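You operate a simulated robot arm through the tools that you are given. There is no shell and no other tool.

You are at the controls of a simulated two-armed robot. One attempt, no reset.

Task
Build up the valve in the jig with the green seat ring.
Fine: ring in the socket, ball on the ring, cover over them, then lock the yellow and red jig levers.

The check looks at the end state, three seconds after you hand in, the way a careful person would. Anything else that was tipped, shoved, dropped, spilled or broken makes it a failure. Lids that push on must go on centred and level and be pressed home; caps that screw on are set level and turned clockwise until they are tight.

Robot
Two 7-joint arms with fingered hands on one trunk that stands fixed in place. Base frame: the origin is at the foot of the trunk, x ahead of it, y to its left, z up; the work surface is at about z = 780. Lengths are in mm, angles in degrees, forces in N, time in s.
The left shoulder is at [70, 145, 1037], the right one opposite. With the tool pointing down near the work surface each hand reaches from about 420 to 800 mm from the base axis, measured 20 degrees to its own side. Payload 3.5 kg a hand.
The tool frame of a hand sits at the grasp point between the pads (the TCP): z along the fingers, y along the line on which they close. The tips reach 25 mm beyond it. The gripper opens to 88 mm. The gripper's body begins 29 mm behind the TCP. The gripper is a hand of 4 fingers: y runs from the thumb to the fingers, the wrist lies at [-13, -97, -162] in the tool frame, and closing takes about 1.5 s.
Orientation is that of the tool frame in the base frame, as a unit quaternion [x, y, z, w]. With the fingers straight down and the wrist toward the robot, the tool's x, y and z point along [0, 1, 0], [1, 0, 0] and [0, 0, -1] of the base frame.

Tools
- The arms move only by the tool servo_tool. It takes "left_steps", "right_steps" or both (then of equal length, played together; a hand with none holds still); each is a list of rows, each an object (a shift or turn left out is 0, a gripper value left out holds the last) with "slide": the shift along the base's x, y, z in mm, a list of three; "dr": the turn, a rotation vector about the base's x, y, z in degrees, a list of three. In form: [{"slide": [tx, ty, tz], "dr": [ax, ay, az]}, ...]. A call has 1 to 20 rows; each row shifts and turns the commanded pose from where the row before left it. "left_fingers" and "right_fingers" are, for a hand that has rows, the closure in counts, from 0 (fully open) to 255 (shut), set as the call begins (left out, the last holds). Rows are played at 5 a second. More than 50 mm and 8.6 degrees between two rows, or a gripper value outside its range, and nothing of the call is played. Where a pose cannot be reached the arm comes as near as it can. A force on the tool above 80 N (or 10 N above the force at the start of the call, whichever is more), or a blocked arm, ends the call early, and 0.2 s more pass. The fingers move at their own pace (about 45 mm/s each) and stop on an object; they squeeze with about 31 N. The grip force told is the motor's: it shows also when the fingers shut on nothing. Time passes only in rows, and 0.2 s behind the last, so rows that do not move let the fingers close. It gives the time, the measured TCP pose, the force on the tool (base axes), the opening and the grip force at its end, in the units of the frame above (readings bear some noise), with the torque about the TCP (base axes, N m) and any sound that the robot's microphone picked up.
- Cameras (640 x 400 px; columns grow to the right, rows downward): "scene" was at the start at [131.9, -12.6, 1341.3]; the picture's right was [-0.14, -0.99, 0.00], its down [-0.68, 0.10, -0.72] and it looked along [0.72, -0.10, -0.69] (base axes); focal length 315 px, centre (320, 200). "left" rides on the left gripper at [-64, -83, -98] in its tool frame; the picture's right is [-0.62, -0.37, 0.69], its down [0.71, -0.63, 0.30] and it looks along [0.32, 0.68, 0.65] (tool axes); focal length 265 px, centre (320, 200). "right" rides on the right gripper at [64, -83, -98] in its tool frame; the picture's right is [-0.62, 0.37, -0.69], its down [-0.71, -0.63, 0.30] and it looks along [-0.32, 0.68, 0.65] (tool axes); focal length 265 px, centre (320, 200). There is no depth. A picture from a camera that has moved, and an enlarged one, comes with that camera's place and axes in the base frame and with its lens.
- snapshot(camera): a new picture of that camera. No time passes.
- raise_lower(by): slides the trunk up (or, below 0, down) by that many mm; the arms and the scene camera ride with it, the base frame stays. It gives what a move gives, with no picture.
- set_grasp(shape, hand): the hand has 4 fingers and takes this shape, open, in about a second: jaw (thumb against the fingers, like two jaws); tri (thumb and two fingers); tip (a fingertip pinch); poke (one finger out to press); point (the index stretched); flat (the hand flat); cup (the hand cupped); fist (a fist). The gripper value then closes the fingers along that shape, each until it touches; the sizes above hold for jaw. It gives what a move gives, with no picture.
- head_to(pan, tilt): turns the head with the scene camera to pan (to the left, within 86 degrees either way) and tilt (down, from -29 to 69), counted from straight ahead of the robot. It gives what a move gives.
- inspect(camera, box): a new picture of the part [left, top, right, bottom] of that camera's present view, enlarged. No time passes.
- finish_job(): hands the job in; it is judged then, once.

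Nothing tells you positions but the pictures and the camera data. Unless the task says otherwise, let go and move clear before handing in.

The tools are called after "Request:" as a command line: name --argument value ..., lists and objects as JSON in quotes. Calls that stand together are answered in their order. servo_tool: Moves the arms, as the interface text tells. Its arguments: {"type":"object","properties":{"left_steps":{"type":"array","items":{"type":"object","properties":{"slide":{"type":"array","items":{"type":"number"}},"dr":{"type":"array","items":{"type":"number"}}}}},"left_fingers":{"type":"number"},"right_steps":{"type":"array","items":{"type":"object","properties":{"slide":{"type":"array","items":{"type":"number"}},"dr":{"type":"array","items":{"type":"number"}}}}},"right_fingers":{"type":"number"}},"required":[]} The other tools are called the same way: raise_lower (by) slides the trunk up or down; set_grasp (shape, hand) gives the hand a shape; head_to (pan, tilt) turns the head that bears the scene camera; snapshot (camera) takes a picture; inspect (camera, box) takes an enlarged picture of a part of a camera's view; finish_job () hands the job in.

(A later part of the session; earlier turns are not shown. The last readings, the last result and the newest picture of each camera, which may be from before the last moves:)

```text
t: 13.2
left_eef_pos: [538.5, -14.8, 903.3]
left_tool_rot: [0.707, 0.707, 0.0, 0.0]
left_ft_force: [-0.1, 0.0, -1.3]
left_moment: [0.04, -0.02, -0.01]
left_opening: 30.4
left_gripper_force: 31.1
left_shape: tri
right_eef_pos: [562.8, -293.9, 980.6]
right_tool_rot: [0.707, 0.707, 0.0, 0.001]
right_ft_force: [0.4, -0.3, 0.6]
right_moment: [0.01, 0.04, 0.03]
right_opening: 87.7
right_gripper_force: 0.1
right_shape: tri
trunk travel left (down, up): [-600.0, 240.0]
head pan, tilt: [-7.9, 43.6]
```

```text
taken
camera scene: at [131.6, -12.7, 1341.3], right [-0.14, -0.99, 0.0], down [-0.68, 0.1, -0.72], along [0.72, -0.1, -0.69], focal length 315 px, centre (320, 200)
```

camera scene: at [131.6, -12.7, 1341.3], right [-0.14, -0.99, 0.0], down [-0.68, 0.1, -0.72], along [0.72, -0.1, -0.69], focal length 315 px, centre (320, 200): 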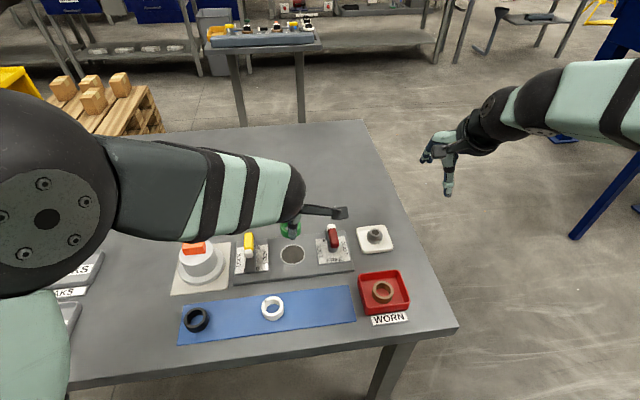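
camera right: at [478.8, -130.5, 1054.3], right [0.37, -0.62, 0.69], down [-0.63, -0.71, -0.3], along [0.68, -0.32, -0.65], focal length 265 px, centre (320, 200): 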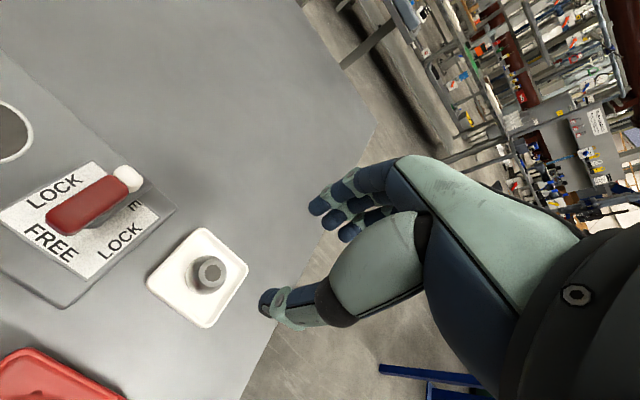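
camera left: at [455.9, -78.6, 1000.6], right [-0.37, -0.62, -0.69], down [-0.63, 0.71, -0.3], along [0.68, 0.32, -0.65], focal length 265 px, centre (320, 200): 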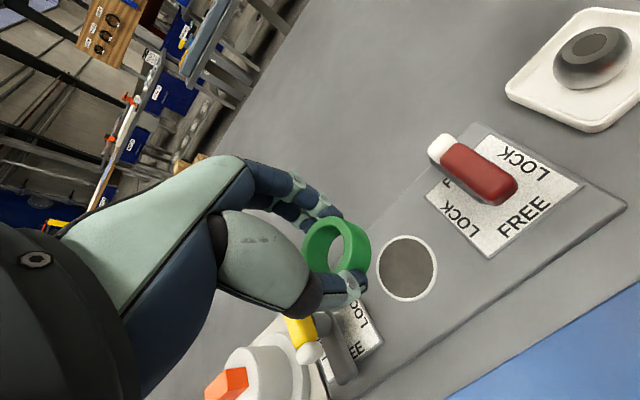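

The ring is above the socket and both show in the left camera. I'll zoom in for accurate centre positions.

Request:
inspect --camera "left" --box '[360, 220, 460, 320]'

Request:
inspect --camera "scene" --box '[265, 215, 325, 275]'

Request:
inspect --camera "left" --box '[410, 120, 630, 260]'

Request:
inspect --camera "left" --box '[200, 290, 390, 400]'

```text
4.00 times, centred on (410, 270) of left
camera zoom: at [455.9, -78.6, 1000.6], right [-0.37, -0.62, -0.69], down [-0.63, 0.71, -0.3], along [0.68, 0.32, -0.65], focal length 1062 px, centre (-40, -80)
```

zoom: 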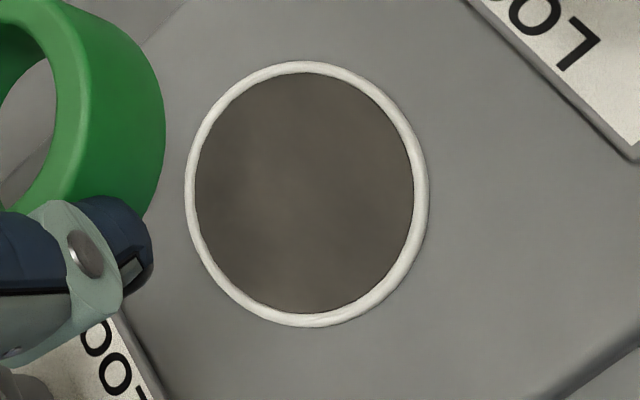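

```text
6.67 times, centred on (295, 245) of scene
camera zoom: at [131.6, -12.7, 1341.3], right [-0.14, -0.99, 0.0], down [-0.68, 0.1, -0.72], along [0.72, -0.1, -0.69], focal length 2103 px, centre (487, -100)
```

zoom: 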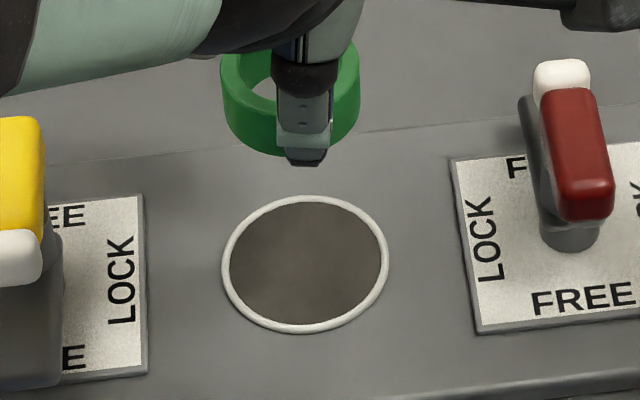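

```text
2.86 times, centred on (520, 190) of left
camera zoom: at [455.9, -78.6, 1000.6], right [-0.37, -0.62, -0.69], down [-0.63, 0.71, -0.3], along [0.68, 0.32, -0.65], focal length 758 px, centre (-251, 229)
```

zoom: 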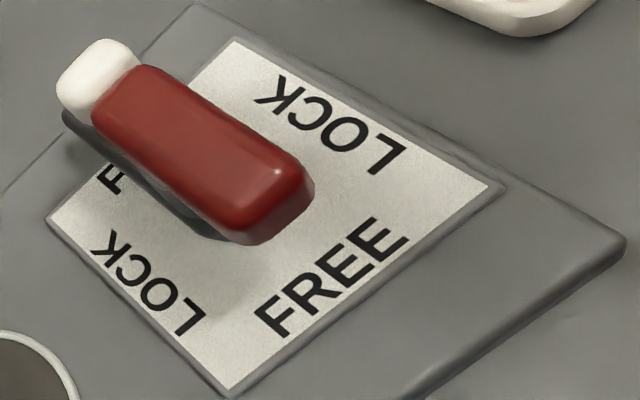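

```text
3.37 times, centred on (295, 345) of left
camera zoom: at [455.9, -78.6, 1000.6], right [-0.37, -0.62, -0.69], down [-0.63, 0.71, -0.3], along [0.68, 0.32, -0.65], focal length 894 px, centre (404, -288)
```

zoom: 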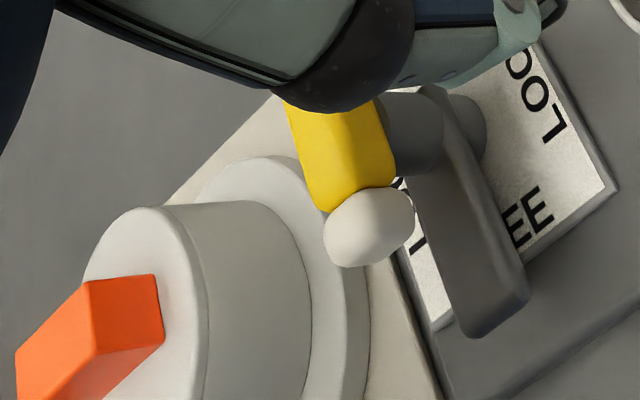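

The left camera puts the socket centre at about (541.5,-13) and the ring at about (540.8,-10.8). I'll lower to just above the socket with a small correction and check again.

Request:
servo_tool --left_steps '[{"slide": [0.3, -0.7, -16]}, {"slide": [0.2, -0.7, -16]}, {"slide": [0, -0.6, -16]}, {"slide": [0, 0, -10]}, {}]'

Request:
inspect --camera "left" --box '[290, 190, 410, 310]'

Request:
inspect --camera "scene" --box '[265, 215, 325, 275]'

```text
t: 14.4
left_eef_pos: [540.2, -14.8, 844.4]
left_tool_rot: [0.706, 0.708, -0.001, 0.001]
left_ft_force: [0.4, 0.0, 0.4]
left_moment: [-0.01, -0.01, 0.0]
left_opening: 30.1
left_gripper_force: 30.5
left_shape: tri
right_eef_pos: [562.3, -293.6, 978.8]
right_tool_rot: [0.707, 0.707, 0.0, 0.0]
right_ft_force: [-0.2, -0.9, 0.5]
right_moment: [0.0, 0.03, 0.04]
right_opening: 88.1
right_gripper_force: 0.0
right_shape: tri
trunk travel left (down, up): [-600.0, 240.0]
head pan, tilt: [-7.9, 43.6]
```

```text
3.33 times, centred on (350, 250) of left
camera zoom: at [457.4, -79.3, 942.7], right [-0.37, -0.62, -0.69], down [-0.63, 0.71, -0.31], along [0.68, 0.32, -0.66], focal length 885 px, centre (220, 33)
```

zoom: 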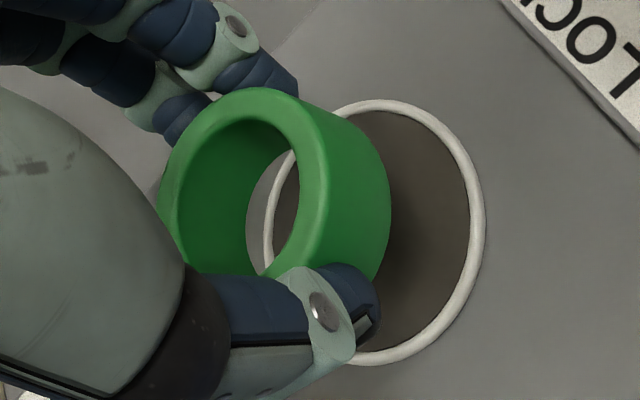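

```text
6.67 times, centred on (295, 245) of scene
camera zoom: at [131.8, -12.6, 1341.3], right [-0.14, -0.99, 0.0], down [-0.68, 0.1, -0.72], along [0.72, -0.1, -0.69], focal length 2103 px, centre (487, -100)
```

zoom: 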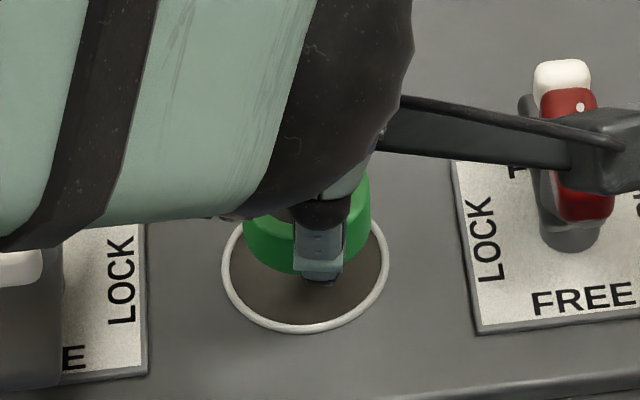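

The two cameras disagree by a couple of millimetres on the lateral offset. I'll zoom in further to settle it before seating.

Request:
inspect --camera "scene" --box '[280, 235, 310, 265]'

Request:
inspect --camera "left" --box '[300, 205, 360, 285]'

Request:
inspect --camera "left" --box '[330, 205, 400, 305]'

```text
13.33 times, centred on (295, 250) of scene
camera zoom: at [131.8, -12.6, 1341.3], right [-0.14, -0.99, 0.0], down [-0.68, 0.1, -0.72], along [0.72, -0.1, -0.69], focal length 4206 px, centre (653, -467)
```

zoom: 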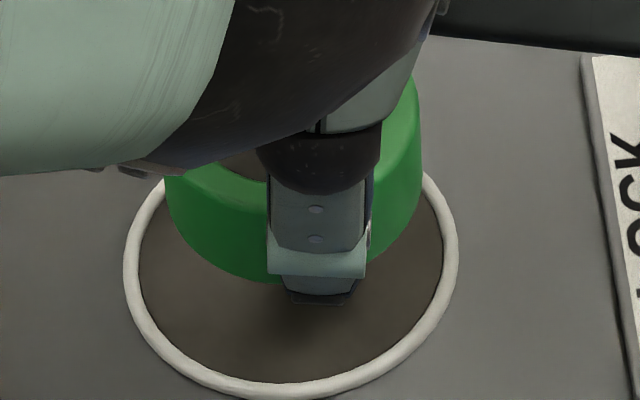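

```text
5.00 times, centred on (330, 245) of left
camera zoom: at [457.4, -79.3, 942.7], right [-0.37, -0.62, -0.69], down [-0.63, 0.71, -0.31], along [0.68, 0.32, -0.66], focal length 1327 px, centre (270, -25)
```

zoom: 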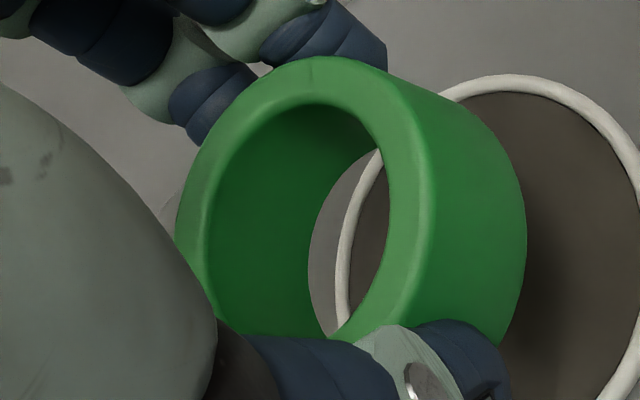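

```text
4.00 times, centred on (365, 255) of left
camera zoom: at [457.4, -79.3, 942.7], right [-0.37, -0.62, -0.69], down [-0.63, 0.71, -0.31], along [0.68, 0.32, -0.66], focal length 1062 px, centre (140, -20)
```

zoom: 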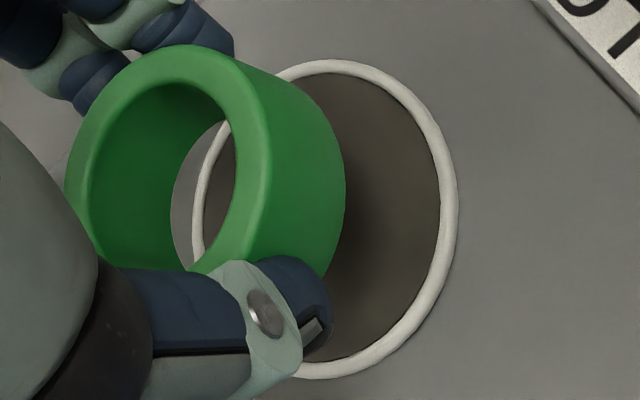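

Refitting all views puts the jig top at z≈790 and the socket centre at about (543,-11.4), so the ring is nearly aligned. I'll lower it to just above the bezel, with a 1 mm shift, and compare again at close range.

Request:
servo_tool --left_steps '[{"slide": [0, 0.5, -6]}, {"slide": [0, 0.5, -6]}, {"slide": [0, 0, -5]}, {}]'

Request:
inspect --camera "scene" --box '[275, 235, 315, 270]'

Request:
inspect --camera "left" --box '[300, 195, 400, 295]'

```text
t: 15.4
left_eef_pos: [539.9, -14.5, 828.2]
left_tool_rot: [0.706, 0.708, 0.0, 0.0]
left_ft_force: [-0.7, 0.7, -0.5]
left_moment: [0.01, -0.01, -0.01]
left_opening: 30.1
left_gripper_force: 30.5
left_shape: tri
right_eef_pos: [563.2, -292.7, 980.7]
right_tool_rot: [0.707, 0.707, 0.001, 0.0]
right_ft_force: [0.3, 0.2, 0.4]
right_moment: [0.01, 0.04, 0.01]
right_opening: 87.9
right_gripper_force: 0.1
right_shape: tri
trunk travel left (down, up): [-600.0, 240.0]
head pan, tilt: [-7.9, 43.6]
```

```text
11.43 times, centred on (295, 252) of scene
camera zoom: at [131.9, -12.7, 1341.3], right [-0.14, -0.99, 0.0], down [-0.68, 0.1, -0.72], along [0.72, -0.1, -0.69], focal length 3605 px, centre (606, -400)
```

zoom: 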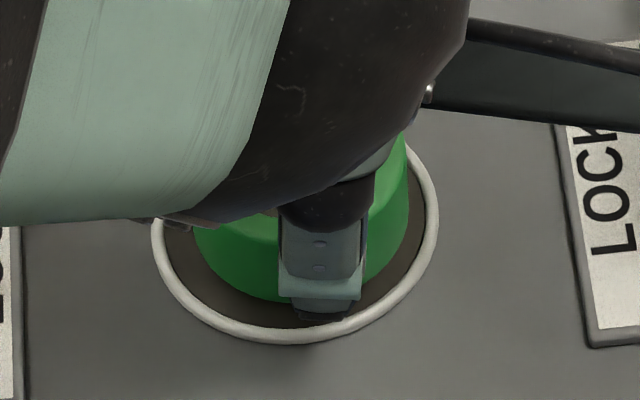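

```text
4.00 times, centred on (350, 245) of left
camera zoom: at [457.3, -79.1, 925.0], right [-0.37, -0.62, -0.69], down [-0.63, 0.71, -0.31], along [0.68, 0.33, -0.65], focal length 1062 px, centre (200, 20)
```

zoom: 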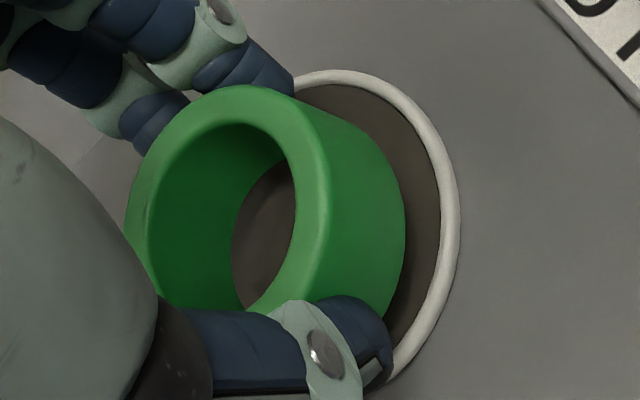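

By scene view the ring looks about 1–2 mm short in x and 1 mm towards -y. I'll shift it slightly and lower in small steps, watching for contact.

Request:
servo_tool --left_steps '[{"slide": [1, 0.5, 0]}, {"slide": [1, 0.5, 0]}, {"slide": [0, 0, -2]}, {"slide": [0, 0, -2]}, {"slide": [0, 0, -1]}, {}]'

Request:
inspect --camera "scene" --box '[275, 235, 315, 270]'

Request:
inspect --camera "left" --box '[300, 195, 400, 295]'

```text
t: 16.8
left_eef_pos: [540.8, -15.1, 822.9]
left_tool_rot: [0.707, 0.707, 0.0, -0.001]
left_ft_force: [-0.1, 0.8, 0.0]
left_moment: [-0.01, -0.05, -0.01]
left_opening: 29.6
left_gripper_force: 30.6
left_shape: tri
right_eef_pos: [561.6, -293.9, 979.4]
right_tool_rot: [0.707, 0.707, 0.0, 0.0]
right_ft_force: [0.1, 0.3, 0.4]
right_moment: [-0.01, -0.01, -0.03]
right_opening: 87.9
right_gripper_force: 0.0
right_shape: tri
trunk travel left (down, up): [-600.0, 240.0]
head pan, tilt: [-7.9, 43.6]
```

```text
11.43 times, centred on (295, 252) of scene
camera zoom: at [132.0, -12.7, 1341.2], right [-0.14, -0.99, 0.0], down [-0.68, 0.1, -0.72], along [0.72, -0.1, -0.69], focal length 3605 px, centre (606, -400)
```

zoom: 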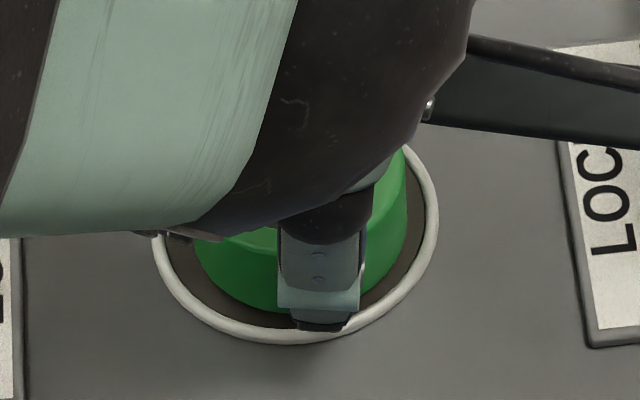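

```text
4.00 times, centred on (350, 245) of left
camera zoom: at [458.3, -78.8, 919.8], right [-0.37, -0.62, -0.69], down [-0.63, 0.72, -0.3], along [0.68, 0.32, -0.65], focal length 1062 px, centre (200, 20)
```

zoom: 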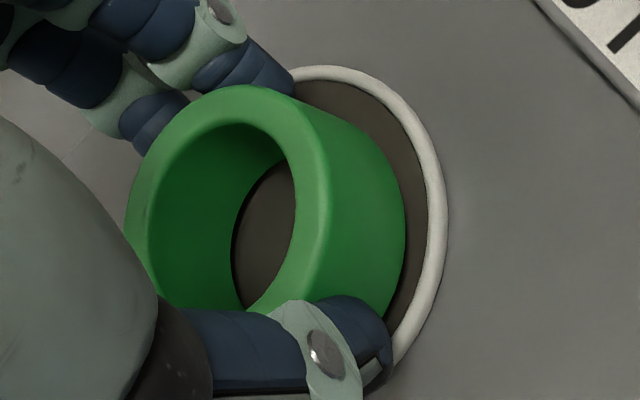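

The ring is just above the socket floor and close to centred. I'll continue down a millimetre at a time.

Request:
servo_tool --left_steps '[{"slide": [0, 0.5, -1]}, {"slide": [0, 0, -1]}, {}]'

Request:
servo_tool --left_steps '[{"slide": [0, 0, -1]}, {"slide": [0, 0, -1]}, {}]'

Request:
inspect --camera "scene" --box '[275, 235, 315, 270]'

Request:
inspect --camera "left" --box '[300, 195, 400, 295]'

```text
t: 17.6
left_eef_pos: [540.6, -13.4, 821.7]
left_tool_rot: [0.707, 0.707, 0.0, -0.001]
left_ft_force: [0.5, -0.8, -0.5]
left_moment: [-0.02, 0.02, -0.01]
left_opening: 30.0
left_gripper_force: 31.6
left_shape: tri
right_eef_pos: [563.0, -293.7, 979.8]
right_tool_rot: [0.708, 0.707, 0.0, 0.0]
right_ft_force: [0.3, -0.5, -0.6]
right_moment: [-0.02, -0.02, -0.01]
right_opening: 87.8
right_gripper_force: 0.0
right_shape: tri
trunk travel left (down, up): [-600.0, 240.0]
head pan, tilt: [-7.9, 43.6]
```

```text
t: 18.4
left_eef_pos: [540.5, -14.2, 818.5]
left_tool_rot: [0.707, 0.707, 0.0, -0.001]
left_ft_force: [0.5, -0.4, -0.5]
left_moment: [0.0, -0.04, -0.01]
left_opening: 30.0
left_gripper_force: 31.2
left_shape: tri
right_eef_pos: [563.6, -294.0, 980.9]
right_tool_rot: [0.707, 0.707, 0.0, 0.0]
right_ft_force: [-1.0, 0.3, 0.4]
right_moment: [0.03, 0.0, 0.0]
right_opening: 88.2
right_gripper_force: 0.1
right_shape: tri
trunk travel left (down, up): [-600.0, 240.0]
head pan, tilt: [-7.9, 43.6]
```

```text
11.43 times, centred on (295, 252) of scene
camera zoom: at [132.0, -12.7, 1341.2], right [-0.14, -0.99, 0.0], down [-0.68, 0.1, -0.72], along [0.72, -0.1, -0.69], focal length 3605 px, centre (606, -400)
```

zoom: 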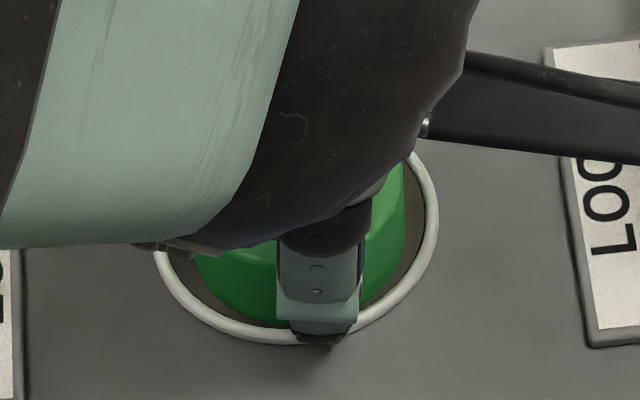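

```text
4.00 times, centred on (350, 245) of left
camera zoom: at [458.4, -78.3, 916.3], right [-0.37, -0.62, -0.69], down [-0.63, 0.71, -0.3], along [0.68, 0.32, -0.65], focal length 1062 px, centre (200, 20)
```

zoom: 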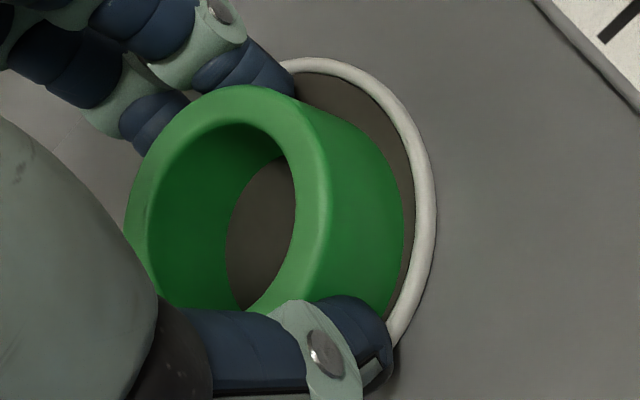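

No contact yet; the ring is now entering the socket. The left view says it should go about 1.5 mm further in x. I'll correct that and keep lowering in small steps.

Request:
servo_tool --left_steps '[{"slide": [0.8, 0, 0]}, {"slide": [0.7, 0, -0.5]}, {"slide": [0, 0, -0.7]}, {}]'

Request:
inspect --camera "scene" --box '[275, 235, 315, 270]'

Request:
inspect --camera "left" --box '[300, 195, 400, 295]'

```text
t: 19.4
left_eef_pos: [542.3, -14.6, 819.0]
left_tool_rot: [0.707, 0.707, 0.001, 0.001]
left_ft_force: [-1.0, -1.1, 4.9]
left_moment: [-0.03, 0.19, -0.01]
left_opening: 30.2
left_gripper_force: 30.8
left_shape: tri
right_eef_pos: [561.9, -295.1, 981.0]
right_tool_rot: [0.707, 0.707, 0.001, 0.0]
right_ft_force: [-1.5, -0.6, -0.4]
right_moment: [-0.02, -0.03, 0.0]
right_opening: 87.8
right_gripper_force: 0.2
right_shape: tri
trunk travel left (down, up): [-600.0, 240.0]
head pan, tilt: [-7.9, 43.6]
```

```text
11.43 times, centred on (295, 252) of scene
camera zoom: at [130.9, -12.7, 1341.4], right [-0.14, -0.99, 0.0], down [-0.68, 0.1, -0.72], along [0.72, -0.1, -0.69], focal length 3605 px, centre (606, -400)
```

zoom: 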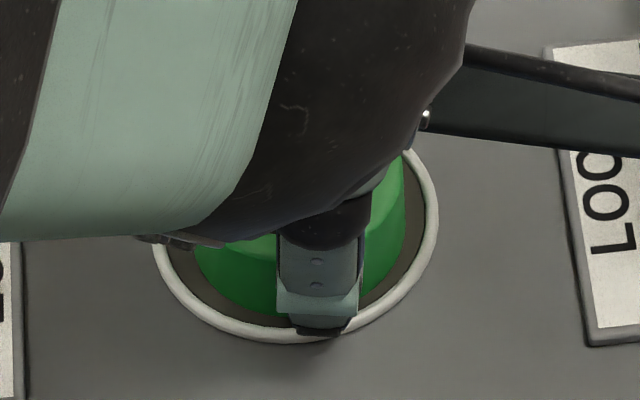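

```text
4.00 times, centred on (350, 245) of left
camera zoom: at [459.6, -78.4, 916.0], right [-0.37, -0.62, -0.69], down [-0.63, 0.71, -0.31], along [0.68, 0.32, -0.65], focal length 1062 px, centre (200, 20)
```

zoom: 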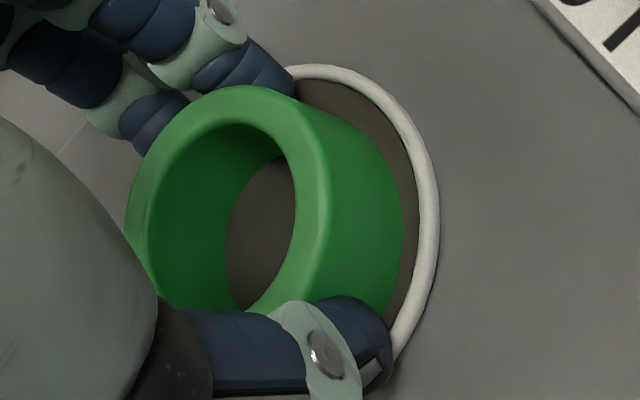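

I felt about 5 N of contact, mostly at the thumb side on the bezel, and the ring now looks concentric in the socket. I'll ease up 0.7 mm and open the fingers to let the ring settle.

Request:
servo_tool --left_steps '[{"slide": [0, 0, 0.7]}, {}]'

Request:
servo_tool --left_steps '[{}, {}, {}, {}]' --left_fingers 85

Request:
inspect --camera "scene" --box '[275, 235, 315, 270]'

Request:
inspect --camera "left" --box '[280, 175, 420, 315]'

```text
t: 20.0
left_eef_pos: [542.1, -13.4, 818.7]
left_tool_rot: [0.707, 0.707, 0.0, 0.0]
left_ft_force: [0.1, 0.3, 3.0]
left_moment: [0.02, 0.06, 0.02]
left_opening: 29.8
left_gripper_force: 31.1
left_shape: tri
right_eef_pos: [563.1, -293.2, 979.7]
right_tool_rot: [0.707, 0.707, 0.0, 0.0]
right_ft_force: [-0.3, 0.5, -0.2]
right_moment: [-0.01, 0.01, 0.02]
right_opening: 88.1
right_gripper_force: 0.0
right_shape: tri
trunk travel left (down, up): [-600.0, 240.0]
head pan, tilt: [-7.9, 43.6]
```

```text
t: 21.0
left_eef_pos: [541.3, -14.8, 819.5]
left_tool_rot: [0.707, 0.707, 0.0, 0.0]
left_ft_force: [0.2, 0.3, -0.3]
left_moment: [0.0, -0.01, 0.04]
left_opening: 58.2
left_gripper_force: 0.1
left_shape: tri
right_eef_pos: [562.6, -294.1, 980.2]
right_tool_rot: [0.707, 0.707, 0.0, 0.001]
right_ft_force: [0.1, -0.1, 0.8]
right_moment: [-0.01, 0.0, -0.02]
right_opening: 87.8
right_gripper_force: 0.1
right_shape: tri
trunk travel left (down, up): [-600.0, 240.0]
head pan, tilt: [-7.9, 43.6]
```

```text
11.43 times, centred on (295, 252) of scene
camera zoom: at [131.9, -12.7, 1341.2], right [-0.14, -0.99, 0.0], down [-0.68, 0.1, -0.72], along [0.72, -0.1, -0.69], focal length 3605 px, centre (606, -400)
```

zoom: 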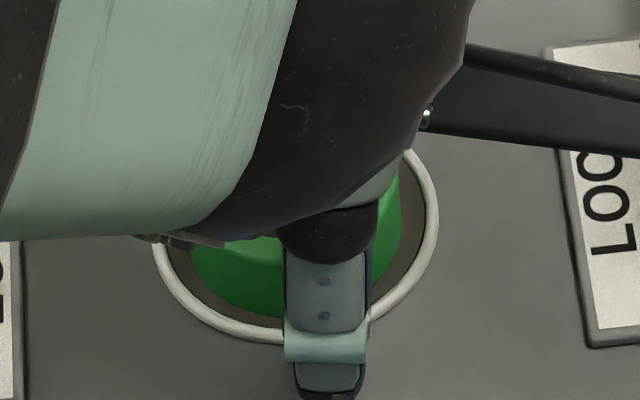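

```text
2.86 times, centred on (350, 245) of left
camera zoom: at [459.9, -78.5, 915.9], right [-0.37, -0.62, -0.69], down [-0.63, 0.71, -0.3], along [0.68, 0.32, -0.65], focal length 758 px, centre (234, 71)
```

zoom: 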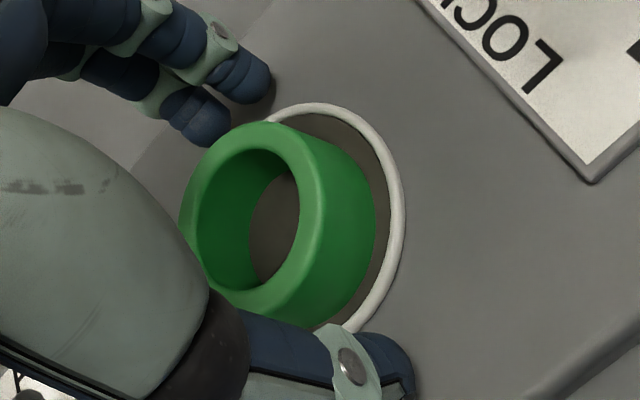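

The ring is resting in the socket, released, and looks concentric. I'll lift the left hand straight up, then carry it left over the cover at safe height and look at the result.

Request:
servo_tool --left_steps '[{"slide": [0, 0, 10]}, {"slide": [0, 0, 20]}, {"slide": [0, 0, 30]}, {"slide": [0, 0, 30]}, {"slide": [0, 0, 30]}, {"slide": [0, 20, 10]}, {"slide": [0, 35, 0]}, {"slide": [0, 35, 0]}, {"slide": [0, 35, 0]}, {"slide": [0, 35, 0]}, {"slide": [0, 35, 0]}, {}]' --left_fingers 0

Request:
inspect --camera "scene" --box '[265, 225, 325, 275]'

Request:
snapshot --camera "left"

Request:
snapshot --camera "scene"

```text
t: 23.6
left_eef_pos: [542.9, 180.6, 947.6]
left_tool_rot: [0.707, 0.707, 0.0, 0.0]
left_ft_force: [0.7, -0.6, -0.5]
left_moment: [0.01, 0.02, -0.04]
left_opening: 87.9
left_gripper_force: 0.1
left_shape: tri
right_eef_pos: [562.6, -295.5, 980.9]
right_tool_rot: [0.707, 0.708, 0.0, 0.0]
right_ft_force: [0.3, 0.0, 0.1]
right_moment: [0.03, 0.02, 0.01]
right_opening: 88.0
right_gripper_force: 0.1
right_shape: tri
trunk travel left (down, up): [-600.0, 240.0]
head pan, tilt: [-7.9, 43.6]
```

```text
8.00 times, centred on (295, 250) of scene
camera zoom: at [132.0, -13.5, 1341.2], right [-0.14, -0.99, 0.0], down [-0.68, 0.1, -0.72], along [0.72, -0.1, -0.69], focal length 2524 px, centre (520, -200)
```

zoom: 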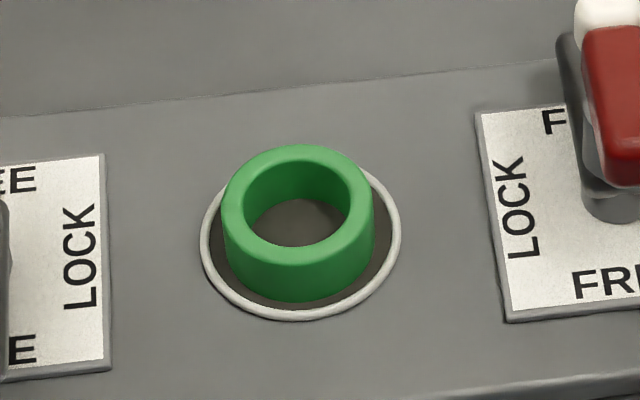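

```text
taken
camera left: at [460.4, 116.4, 1045.9], right [-0.37, -0.62, -0.69], down [-0.63, 0.71, -0.3], along [0.68, 0.32, -0.65], focal length 265 px, centre (320, 200)
```

left: 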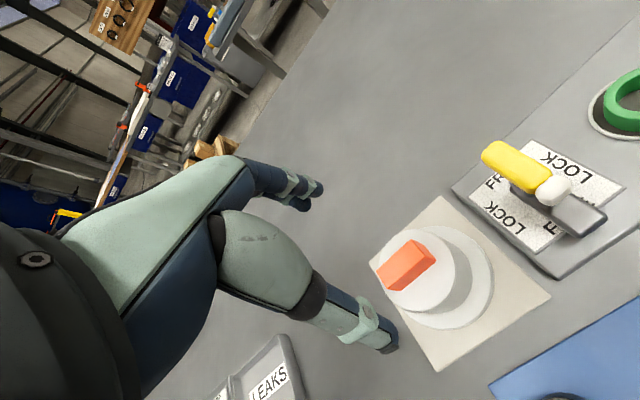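

```text
taken
camera scene: at [132.0, -13.5, 1341.2], right [-0.14, -0.99, 0.0], down [-0.68, 0.1, -0.72], along [0.72, -0.1, -0.69], focal length 315 px, centre (320, 200)
```

scene: 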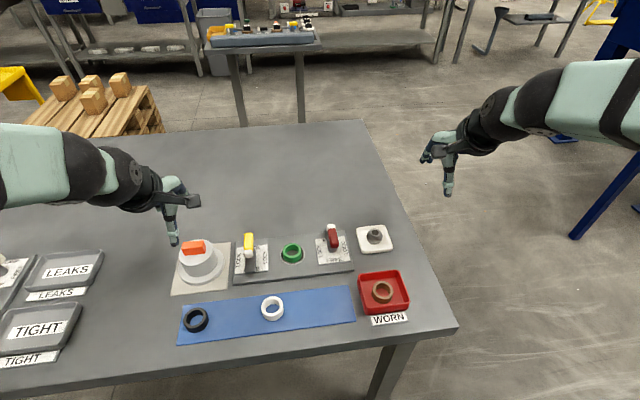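

The ring sits concentric in the socket. Next is the ball: I'll bring the right hand (tri shape, about 60 mm open) above it at roughly (565,-194).

Request:
servo_tool --right_steps '[{"slide": [0.5, 20, 0]}, {"slide": [0.5, 20, -15]}, {"slide": [0.5, 20, -20]}, {"slide": [0.5, 20, -25]}, {"slide": [0.5, 20, -25]}, {"slide": [0, 0, -25]}, {}]' --right_fingers 85

Request:
snapshot --camera "right"

Request:
inspect --camera "right" --box '[190, 180, 350, 340]'

Request:
inspect --camera "scene" --box '[345, 205, 410, 260]'

```text
t: 25.2
left_eef_pos: [542.8, 182.2, 947.6]
left_tool_rot: [0.707, 0.708, 0.001, 0.0]
left_ft_force: [0.0, 0.3, -0.2]
left_moment: [0.0, 0.01, 0.0]
left_opening: 87.4
left_gripper_force: 0.1
left_shape: tri
right_eef_pos: [563.9, -192.9, 868.5]
right_tool_rot: [0.708, 0.707, 0.001, -0.001]
right_ft_force: [0.9, 0.1, 0.7]
right_moment: [0.02, 0.03, 0.01]
right_opening: 59.0
right_gripper_force: 0.1
right_shape: tri
trunk travel left (down, up): [-600.0, 240.0]
head pan, tilt: [-7.9, 43.6]
```

```text
taken
camera right: at [480.9, -129.1, 968.7], right [0.37, -0.62, 0.69], down [-0.63, -0.71, -0.3], along [0.68, -0.32, -0.65], focal length 265 px, centre (320, 200)
```

right: 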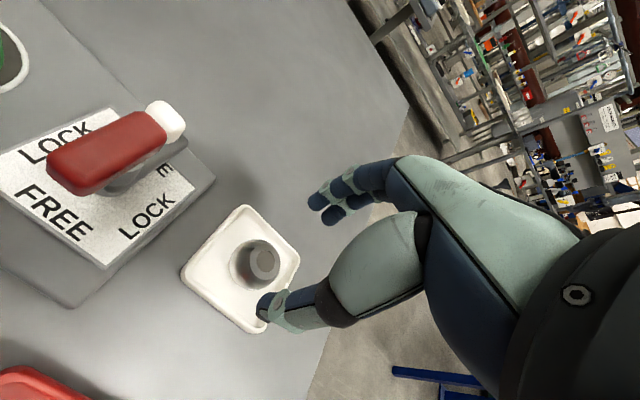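

```text
2.50 times, centred on (270, 260) of right
camera zoom: at [480.9, -129.1, 968.7], right [0.37, -0.62, 0.69], down [-0.63, -0.71, -0.3], along [0.68, -0.32, -0.65], focal length 664 px, centre (445, 50)
```

zoom: 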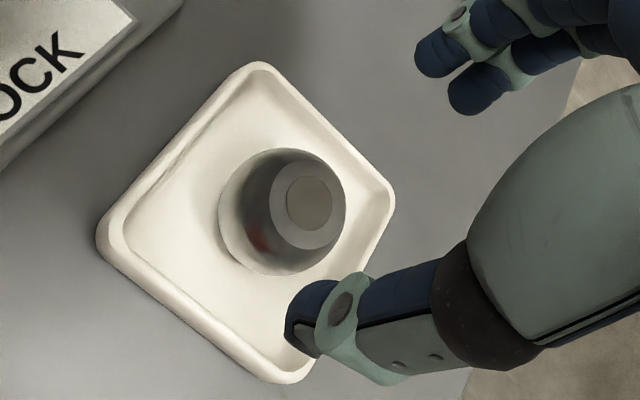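

```text
7.27 times, centred on (378, 232) of scene
camera zoom: at [131.5, -12.4, 1341.3], right [-0.14, -0.99, 0.0], down [-0.68, 0.1, -0.72], along [0.72, -0.1, -0.69], focal length 2294 px, centre (-98, -36)
```

zoom: 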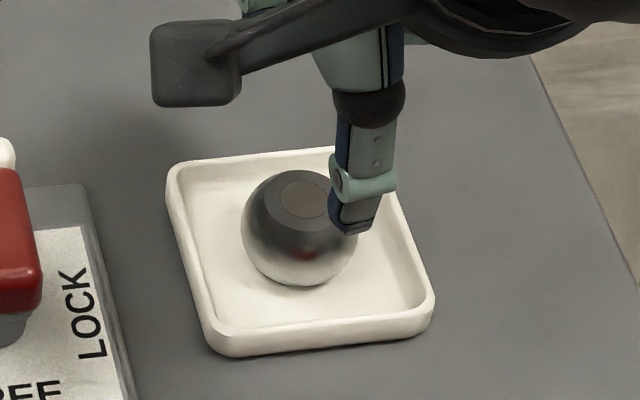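

The ball centre is at (565,-196), z≈795, which both views agree on. I'll descend to z≈820 first with a small alignment shift, then feel downward in 1 mm steps.

Request:
servo_tool --right_steps '[{"slide": [-0.5, -0.7, -12]}, {"slide": [0, 0, -12]}, {"slide": [0, 0, -12]}, {"slide": [0, 0, -12]}, {}]'

Request:
inspect --camera "right" --box '[220, 160, 400, 320]'

Request:
inspect --camera "scene" --box '[345, 205, 410, 260]'

```text
t: 26.4
left_eef_pos: [543.2, 182.4, 947.8]
left_tool_rot: [0.707, 0.707, 0.0, 0.0]
left_ft_force: [0.1, 0.4, 0.1]
left_moment: [-0.01, 0.03, 0.0]
left_opening: 87.9
left_gripper_force: 0.0
left_shape: tri
right_eef_pos: [564.4, -194.0, 821.0]
right_tool_rot: [0.707, 0.707, 0.001, 0.0]
right_ft_force: [0.4, 1.1, 0.1]
right_moment: [-0.03, 0.01, -0.02]
right_opening: 58.9
right_gripper_force: 0.0
right_shape: tri
trunk travel left (down, up): [-600.0, 240.0]
head pan, tilt: [-7.9, 43.6]
```

```text
2.50 times, centred on (310, 240) of right
camera zoom: at [480.8, -130.3, 920.5], right [0.37, -0.62, 0.69], down [-0.63, -0.71, -0.3], along [0.68, -0.32, -0.65], focal length 664 px, centre (345, 100)
```

zoom: 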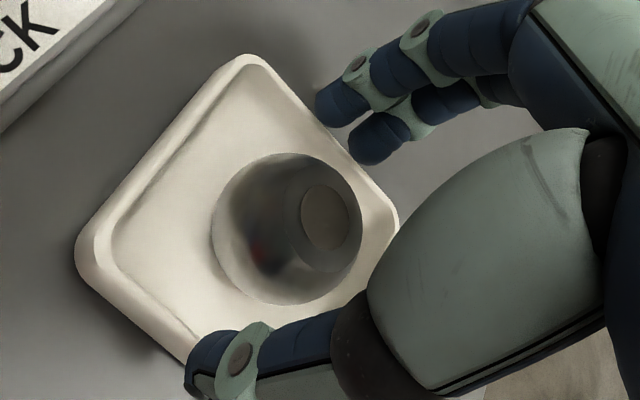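

```text
7.27 times, centred on (378, 232) of scene
camera zoom: at [131.7, -12.5, 1341.3], right [-0.14, -0.99, 0.0], down [-0.68, 0.1, -0.72], along [0.72, -0.1, -0.69], focal length 2294 px, centre (-98, -36)
```

zoom: 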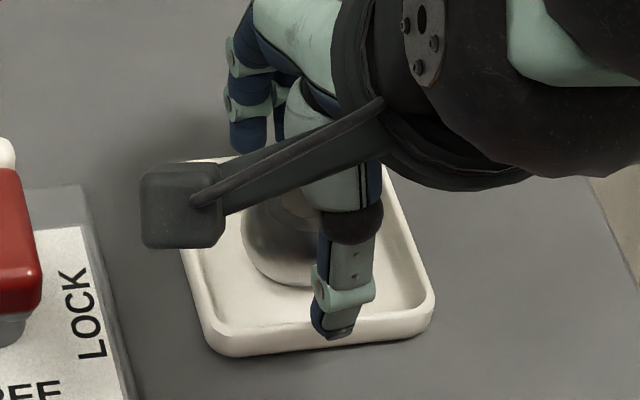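

The ball is between thumb and fingers, with the thumb above the near rim. I'll step down gently, watching for contact with the rim.

Request:
servo_tool --right_steps '[{"slide": [0, 0, -1]}, {"slide": [0, 0, -1]}, {}]'

Request:
servo_tool --right_steps '[{"slide": [0, 0, -1]}, {}]'

Request:
inspect --camera "scene" --box '[345, 215, 400, 260]'

```text
t: 27.2
left_eef_pos: [542.3, 181.2, 949.3]
left_tool_rot: [0.707, 0.708, 0.001, 0.0]
left_ft_force: [-0.5, 0.1, 0.1]
left_moment: [0.02, 0.04, -0.03]
left_opening: 87.5
left_gripper_force: 0.0
left_shape: tri
right_eef_pos: [564.2, -194.6, 820.9]
right_tool_rot: [0.707, 0.707, -0.001, 0.0]
right_ft_force: [0.3, -0.4, 0.4]
right_moment: [0.04, -0.01, -0.02]
right_opening: 59.2
right_gripper_force: 0.0
right_shape: tri
trunk travel left (down, up): [-600.0, 240.0]
head pan, tilt: [-7.9, 43.6]
```

```text
t: 27.8
left_eef_pos: [542.4, 182.8, 948.3]
left_tool_rot: [0.707, 0.707, 0.0, 0.0]
left_ft_force: [-0.7, -0.1, 0.1]
left_moment: [0.03, 0.01, -0.01]
left_opening: 87.5
left_gripper_force: 0.1
left_shape: tri
right_eef_pos: [563.4, -195.2, 819.7]
right_tool_rot: [0.707, 0.707, 0.0, 0.0]
right_ft_force: [0.1, 0.7, 4.0]
right_moment: [-0.03, -0.14, -0.02]
right_opening: 59.2
right_gripper_force: 0.0
right_shape: tri
trunk travel left (down, up): [-600.0, 240.0]
head pan, tilt: [-7.9, 43.6]
```

```text
8.89 times, centred on (372, 238) of scene
camera zoom: at [131.4, -12.4, 1341.4], right [-0.14, -0.99, 0.0], down [-0.68, 0.1, -0.72], along [0.72, -0.1, -0.69], focal length 2804 px, centre (-147, -133)
```

zoom: 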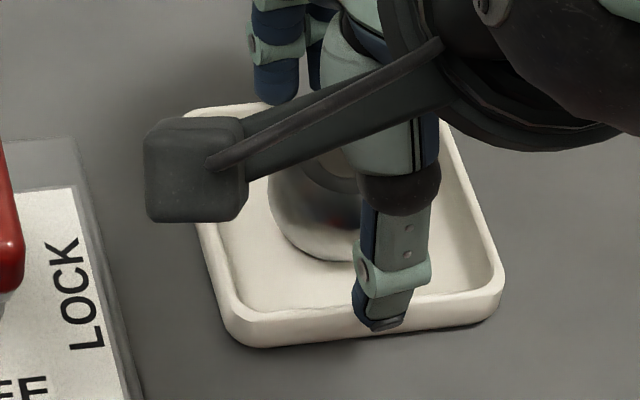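

Light contact (4 N) came on the far rim, so the fingertips are at rim level. I'll lift 1 mm so nothing drags and close on the ball.

Request:
servo_tool --right_steps '[{"slide": [0, 0, 1]}, {}]'

Request:
servo_tool --right_steps '[{}, {}, {}, {}, {}]' --right_fingers 255

Request:
inspect --camera "right" --box '[220, 160, 400, 320]'

Request:
inspect --camera "scene" --box '[345, 215, 400, 260]'

```text
t: 28.4
left_eef_pos: [542.8, 181.1, 948.9]
left_tool_rot: [0.707, 0.707, -0.001, 0.0]
left_ft_force: [0.2, -0.2, -0.2]
left_moment: [-0.02, -0.01, 0.0]
left_opening: 87.7
left_gripper_force: 0.1
left_shape: tri
right_eef_pos: [564.3, -195.7, 820.1]
right_tool_rot: [0.707, 0.707, 0.001, 0.0]
right_ft_force: [1.0, 0.7, 2.0]
right_moment: [-0.01, -0.05, 0.04]
right_opening: 58.9
right_gripper_force: 0.1
right_shape: tri
trunk travel left (down, up): [-600.0, 240.0]
head pan, tilt: [-7.9, 43.6]
```

```text
t: 29.6
left_eef_pos: [541.7, 181.0, 948.4]
left_tool_rot: [0.707, 0.707, 0.0, 0.001]
left_ft_force: [-0.1, 1.1, -0.3]
left_moment: [-0.01, 0.0, 0.02]
left_opening: 87.5
left_gripper_force: 0.1
left_shape: tri
right_eef_pos: [564.8, -194.4, 819.6]
right_tool_rot: [0.707, 0.707, 0.001, 0.001]
right_ft_force: [1.2, 1.5, 5.1]
right_moment: [0.03, -0.14, 0.0]
right_opening: 21.9
right_gripper_force: 30.8
right_shape: tri
trunk travel left (down, up): [-600.0, 240.0]
head pan, tilt: [-7.9, 43.6]
```

```text
2.50 times, centred on (310, 240) of right
camera zoom: at [481.1, -130.5, 919.3], right [0.37, -0.62, 0.69], down [-0.63, -0.71, -0.31], along [0.68, -0.32, -0.65], focal length 664 px, centre (345, 100)
```

zoom: 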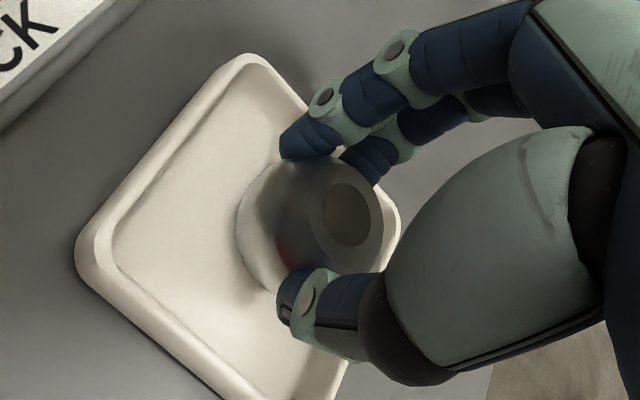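

```text
8.89 times, centred on (372, 238) of scene
camera zoom: at [131.3, -12.2, 1341.4], right [-0.14, -0.99, 0.0], down [-0.68, 0.09, -0.72], along [0.72, -0.1, -0.69], focal length 2804 px, centre (-147, -133)
```

zoom: 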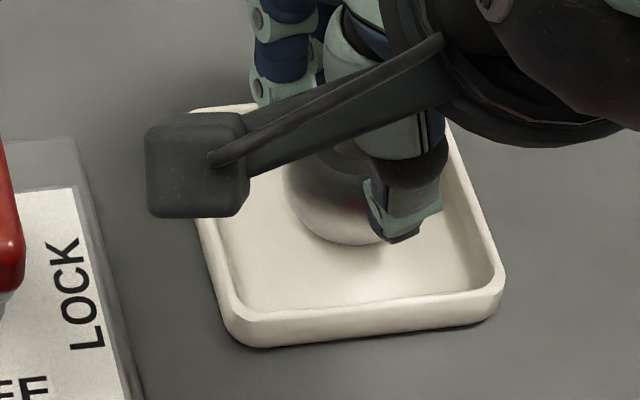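

The fingers have closed on the ball with 31 N and the ball still stands upright. I'll lift slowly and check the hold.

Request:
servo_tool --right_steps '[{"slide": [0, 0, 2]}, {"slide": [0, 0, 3]}, {"slide": [0, 0, 5]}, {}]'

Request:
inspect --camera "right" --box '[220, 160, 400, 320]'

Request:
inspect --camera "scene" --box '[345, 205, 410, 260]'

```text
t: 30.6
left_eef_pos: [542.0, 181.3, 948.4]
left_tool_rot: [0.707, 0.708, 0.001, 0.0]
left_ft_force: [0.9, -0.2, 0.9]
left_moment: [0.0, -0.02, 0.01]
left_opening: 87.7
left_gripper_force: 0.1
left_shape: tri
right_eef_pos: [563.4, -195.5, 830.0]
right_tool_rot: [0.707, 0.707, 0.0, 0.0]
right_ft_force: [0.4, -1.2, -0.8]
right_moment: [-0.02, -0.01, 0.0]
right_opening: 21.6
right_gripper_force: 31.1
right_shape: tri
trunk travel left (down, up): [-600.0, 240.0]
head pan, tilt: [-7.9, 43.6]
```

```text
2.50 times, centred on (310, 240) of right
camera zoom: at [481.2, -131.3, 928.3], right [0.37, -0.62, 0.69], down [-0.63, -0.71, -0.3], along [0.68, -0.32, -0.65], focal length 664 px, centre (345, 100)
```

zoom: 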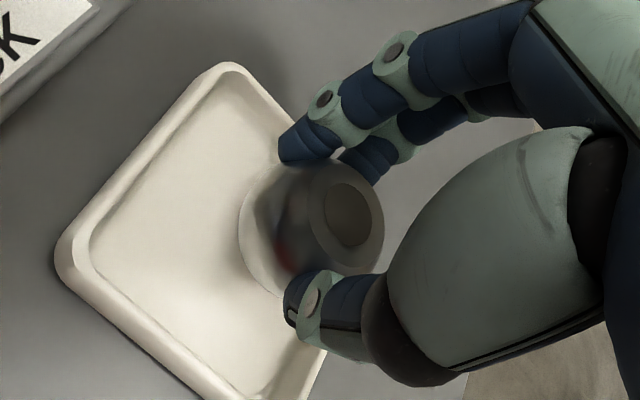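

```text
7.27 times, centred on (378, 232) of scene
camera zoom: at [132.3, -12.7, 1341.2], right [-0.14, -0.99, 0.0], down [-0.68, 0.1, -0.72], along [0.72, -0.1, -0.69], focal length 2294 px, centre (-98, -36)
```

zoom: 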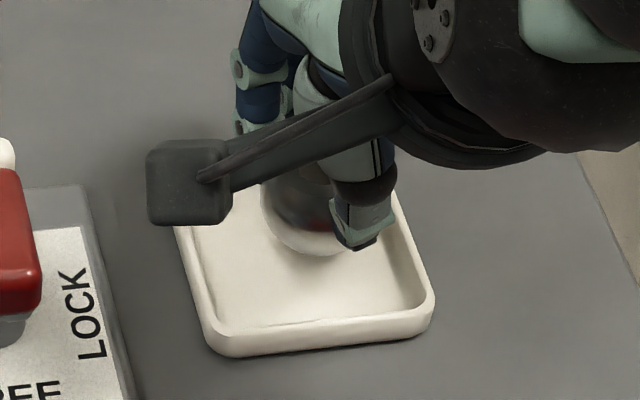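

The ball lifted with the hand and the tray did not move. I'll zoom in to measure the ball's centre and tilt relative to the hand.

Request:
inspect --camera "right" --box '[275, 210, 345, 290]'

```text
5.00 times, centred on (310, 250) of right
camera zoom: at [481.2, -131.3, 928.3], right [0.37, -0.62, 0.69], down [-0.63, -0.71, -0.3], along [0.68, -0.32, -0.65], focal length 1327 px, centre (370, -50)
```

zoom: 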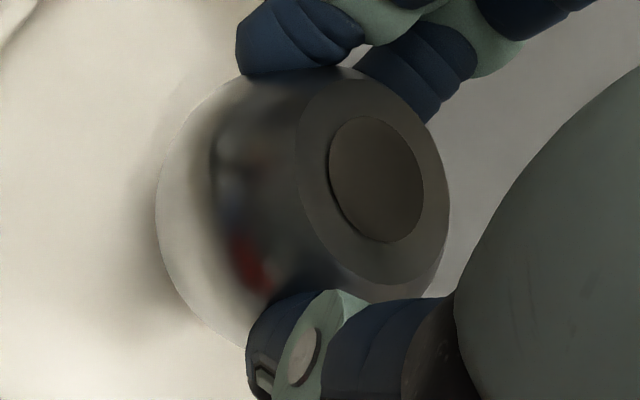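

The ball is held, though gripped slightly off-centre and perhaps tilted a few degrees. I'll move the left hand further away for clearance and carry the ball up and over towards the socket, then re-measure from several views.

Request:
servo_tool --right_steps '[{"slide": [0, 0, 20]}, {"slide": [0, 0, 25]}, {"slide": [0, 0, 25]}, {"slide": [0, 0, 20]}, {"slide": [-2, 15, 0]}, {"slide": [-3, 20, 0]}, {"slide": [-3, 20, 0]}, {"slide": [-3, 20, 0]}, {"slide": [-3, 20, 0]}, {"slide": [-3, 20, 0]}, {"slide": [-3, 20, 0]}, {"slide": [-3, 20, 0]}, {"slide": [-3, 20, 0]}, {"slide": [0, 15, 0]}, {}]' --left_steps '[{"slide": [0, 20, 5]}, {"slide": [-5, 20, 5]}, {"slide": [-5, 20, 5]}, {"slide": [-5, 20, 5]}, {"slide": [-5, 20, 5]}, {}, {}, {}, {}, {}, {}, {}, {}, {}, {}]'

Request:
snapshot --camera "right"

Request:
inspect --camera "scene" --box '[260, 200, 330, 275]'

Request:
snapshot --camera "scene"

```text
t: 33.8
left_eef_pos: [522.5, 282.1, 974.2]
left_tool_rot: [0.707, 0.707, 0.0, 0.0]
left_ft_force: [0.8, 0.3, -0.1]
left_moment: [-0.03, 0.02, 0.0]
left_opening: 87.8
left_gripper_force: 0.2
left_shape: tri
right_eef_pos: [539.5, -4.5, 919.6]
right_tool_rot: [0.707, 0.707, 0.0, 0.0]
right_ft_force: [-0.8, -0.5, -0.5]
right_moment: [0.04, -0.01, 0.0]
right_opening: 21.6
right_gripper_force: 30.4
right_shape: tri
trunk travel left (down, up): [-600.0, 240.0]
head pan, tilt: [-7.9, 43.6]
```

```text
taken
camera right: at [455.7, 59.0, 1018.3], right [0.37, -0.62, 0.69], down [-0.63, -0.71, -0.3], along [0.68, -0.32, -0.65], focal length 265 px, centre (320, 200)
```

right: 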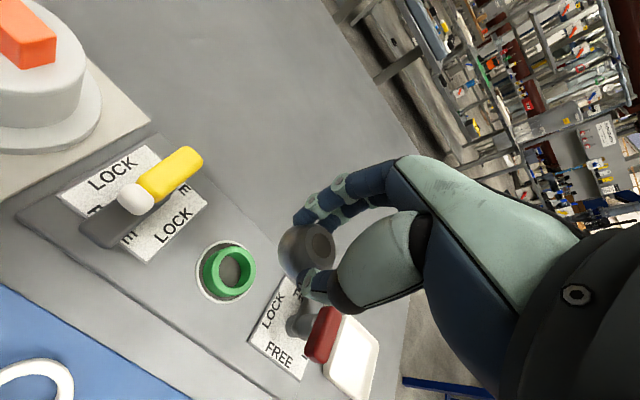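

```text
5.33 times, centred on (295, 238) of scene
camera zoom: at [132.0, -12.8, 1341.2], right [-0.14, -0.99, 0.0], down [-0.68, 0.1, -0.72], along [0.72, -0.1, -0.69], focal length 1682 px, centre (453, 0)
```

zoom: 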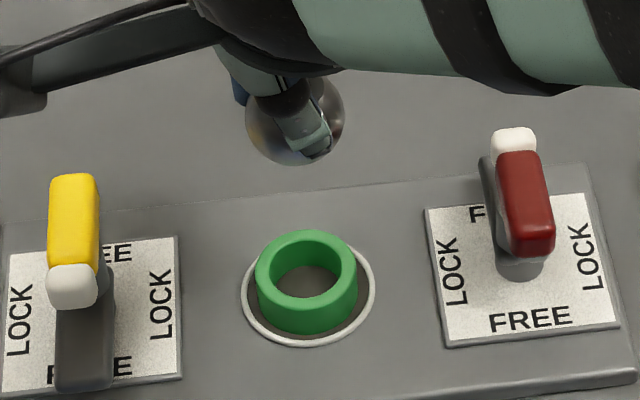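

```text
taken
camera scene: at [132.0, -12.8, 1341.2], right [-0.14, -0.99, 0.0], down [-0.68, 0.1, -0.72], along [0.72, -0.1, -0.69], focal length 315 px, centre (320, 200)
```

scene: 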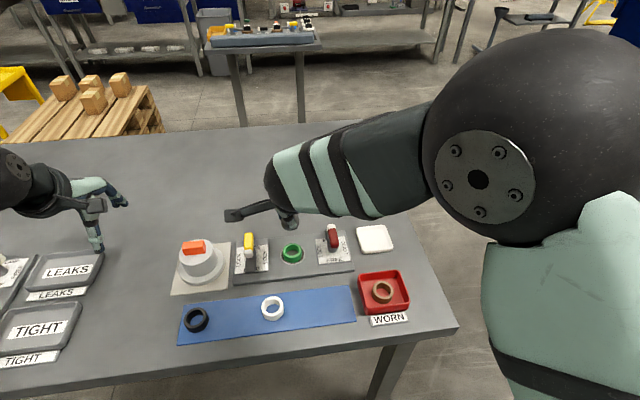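

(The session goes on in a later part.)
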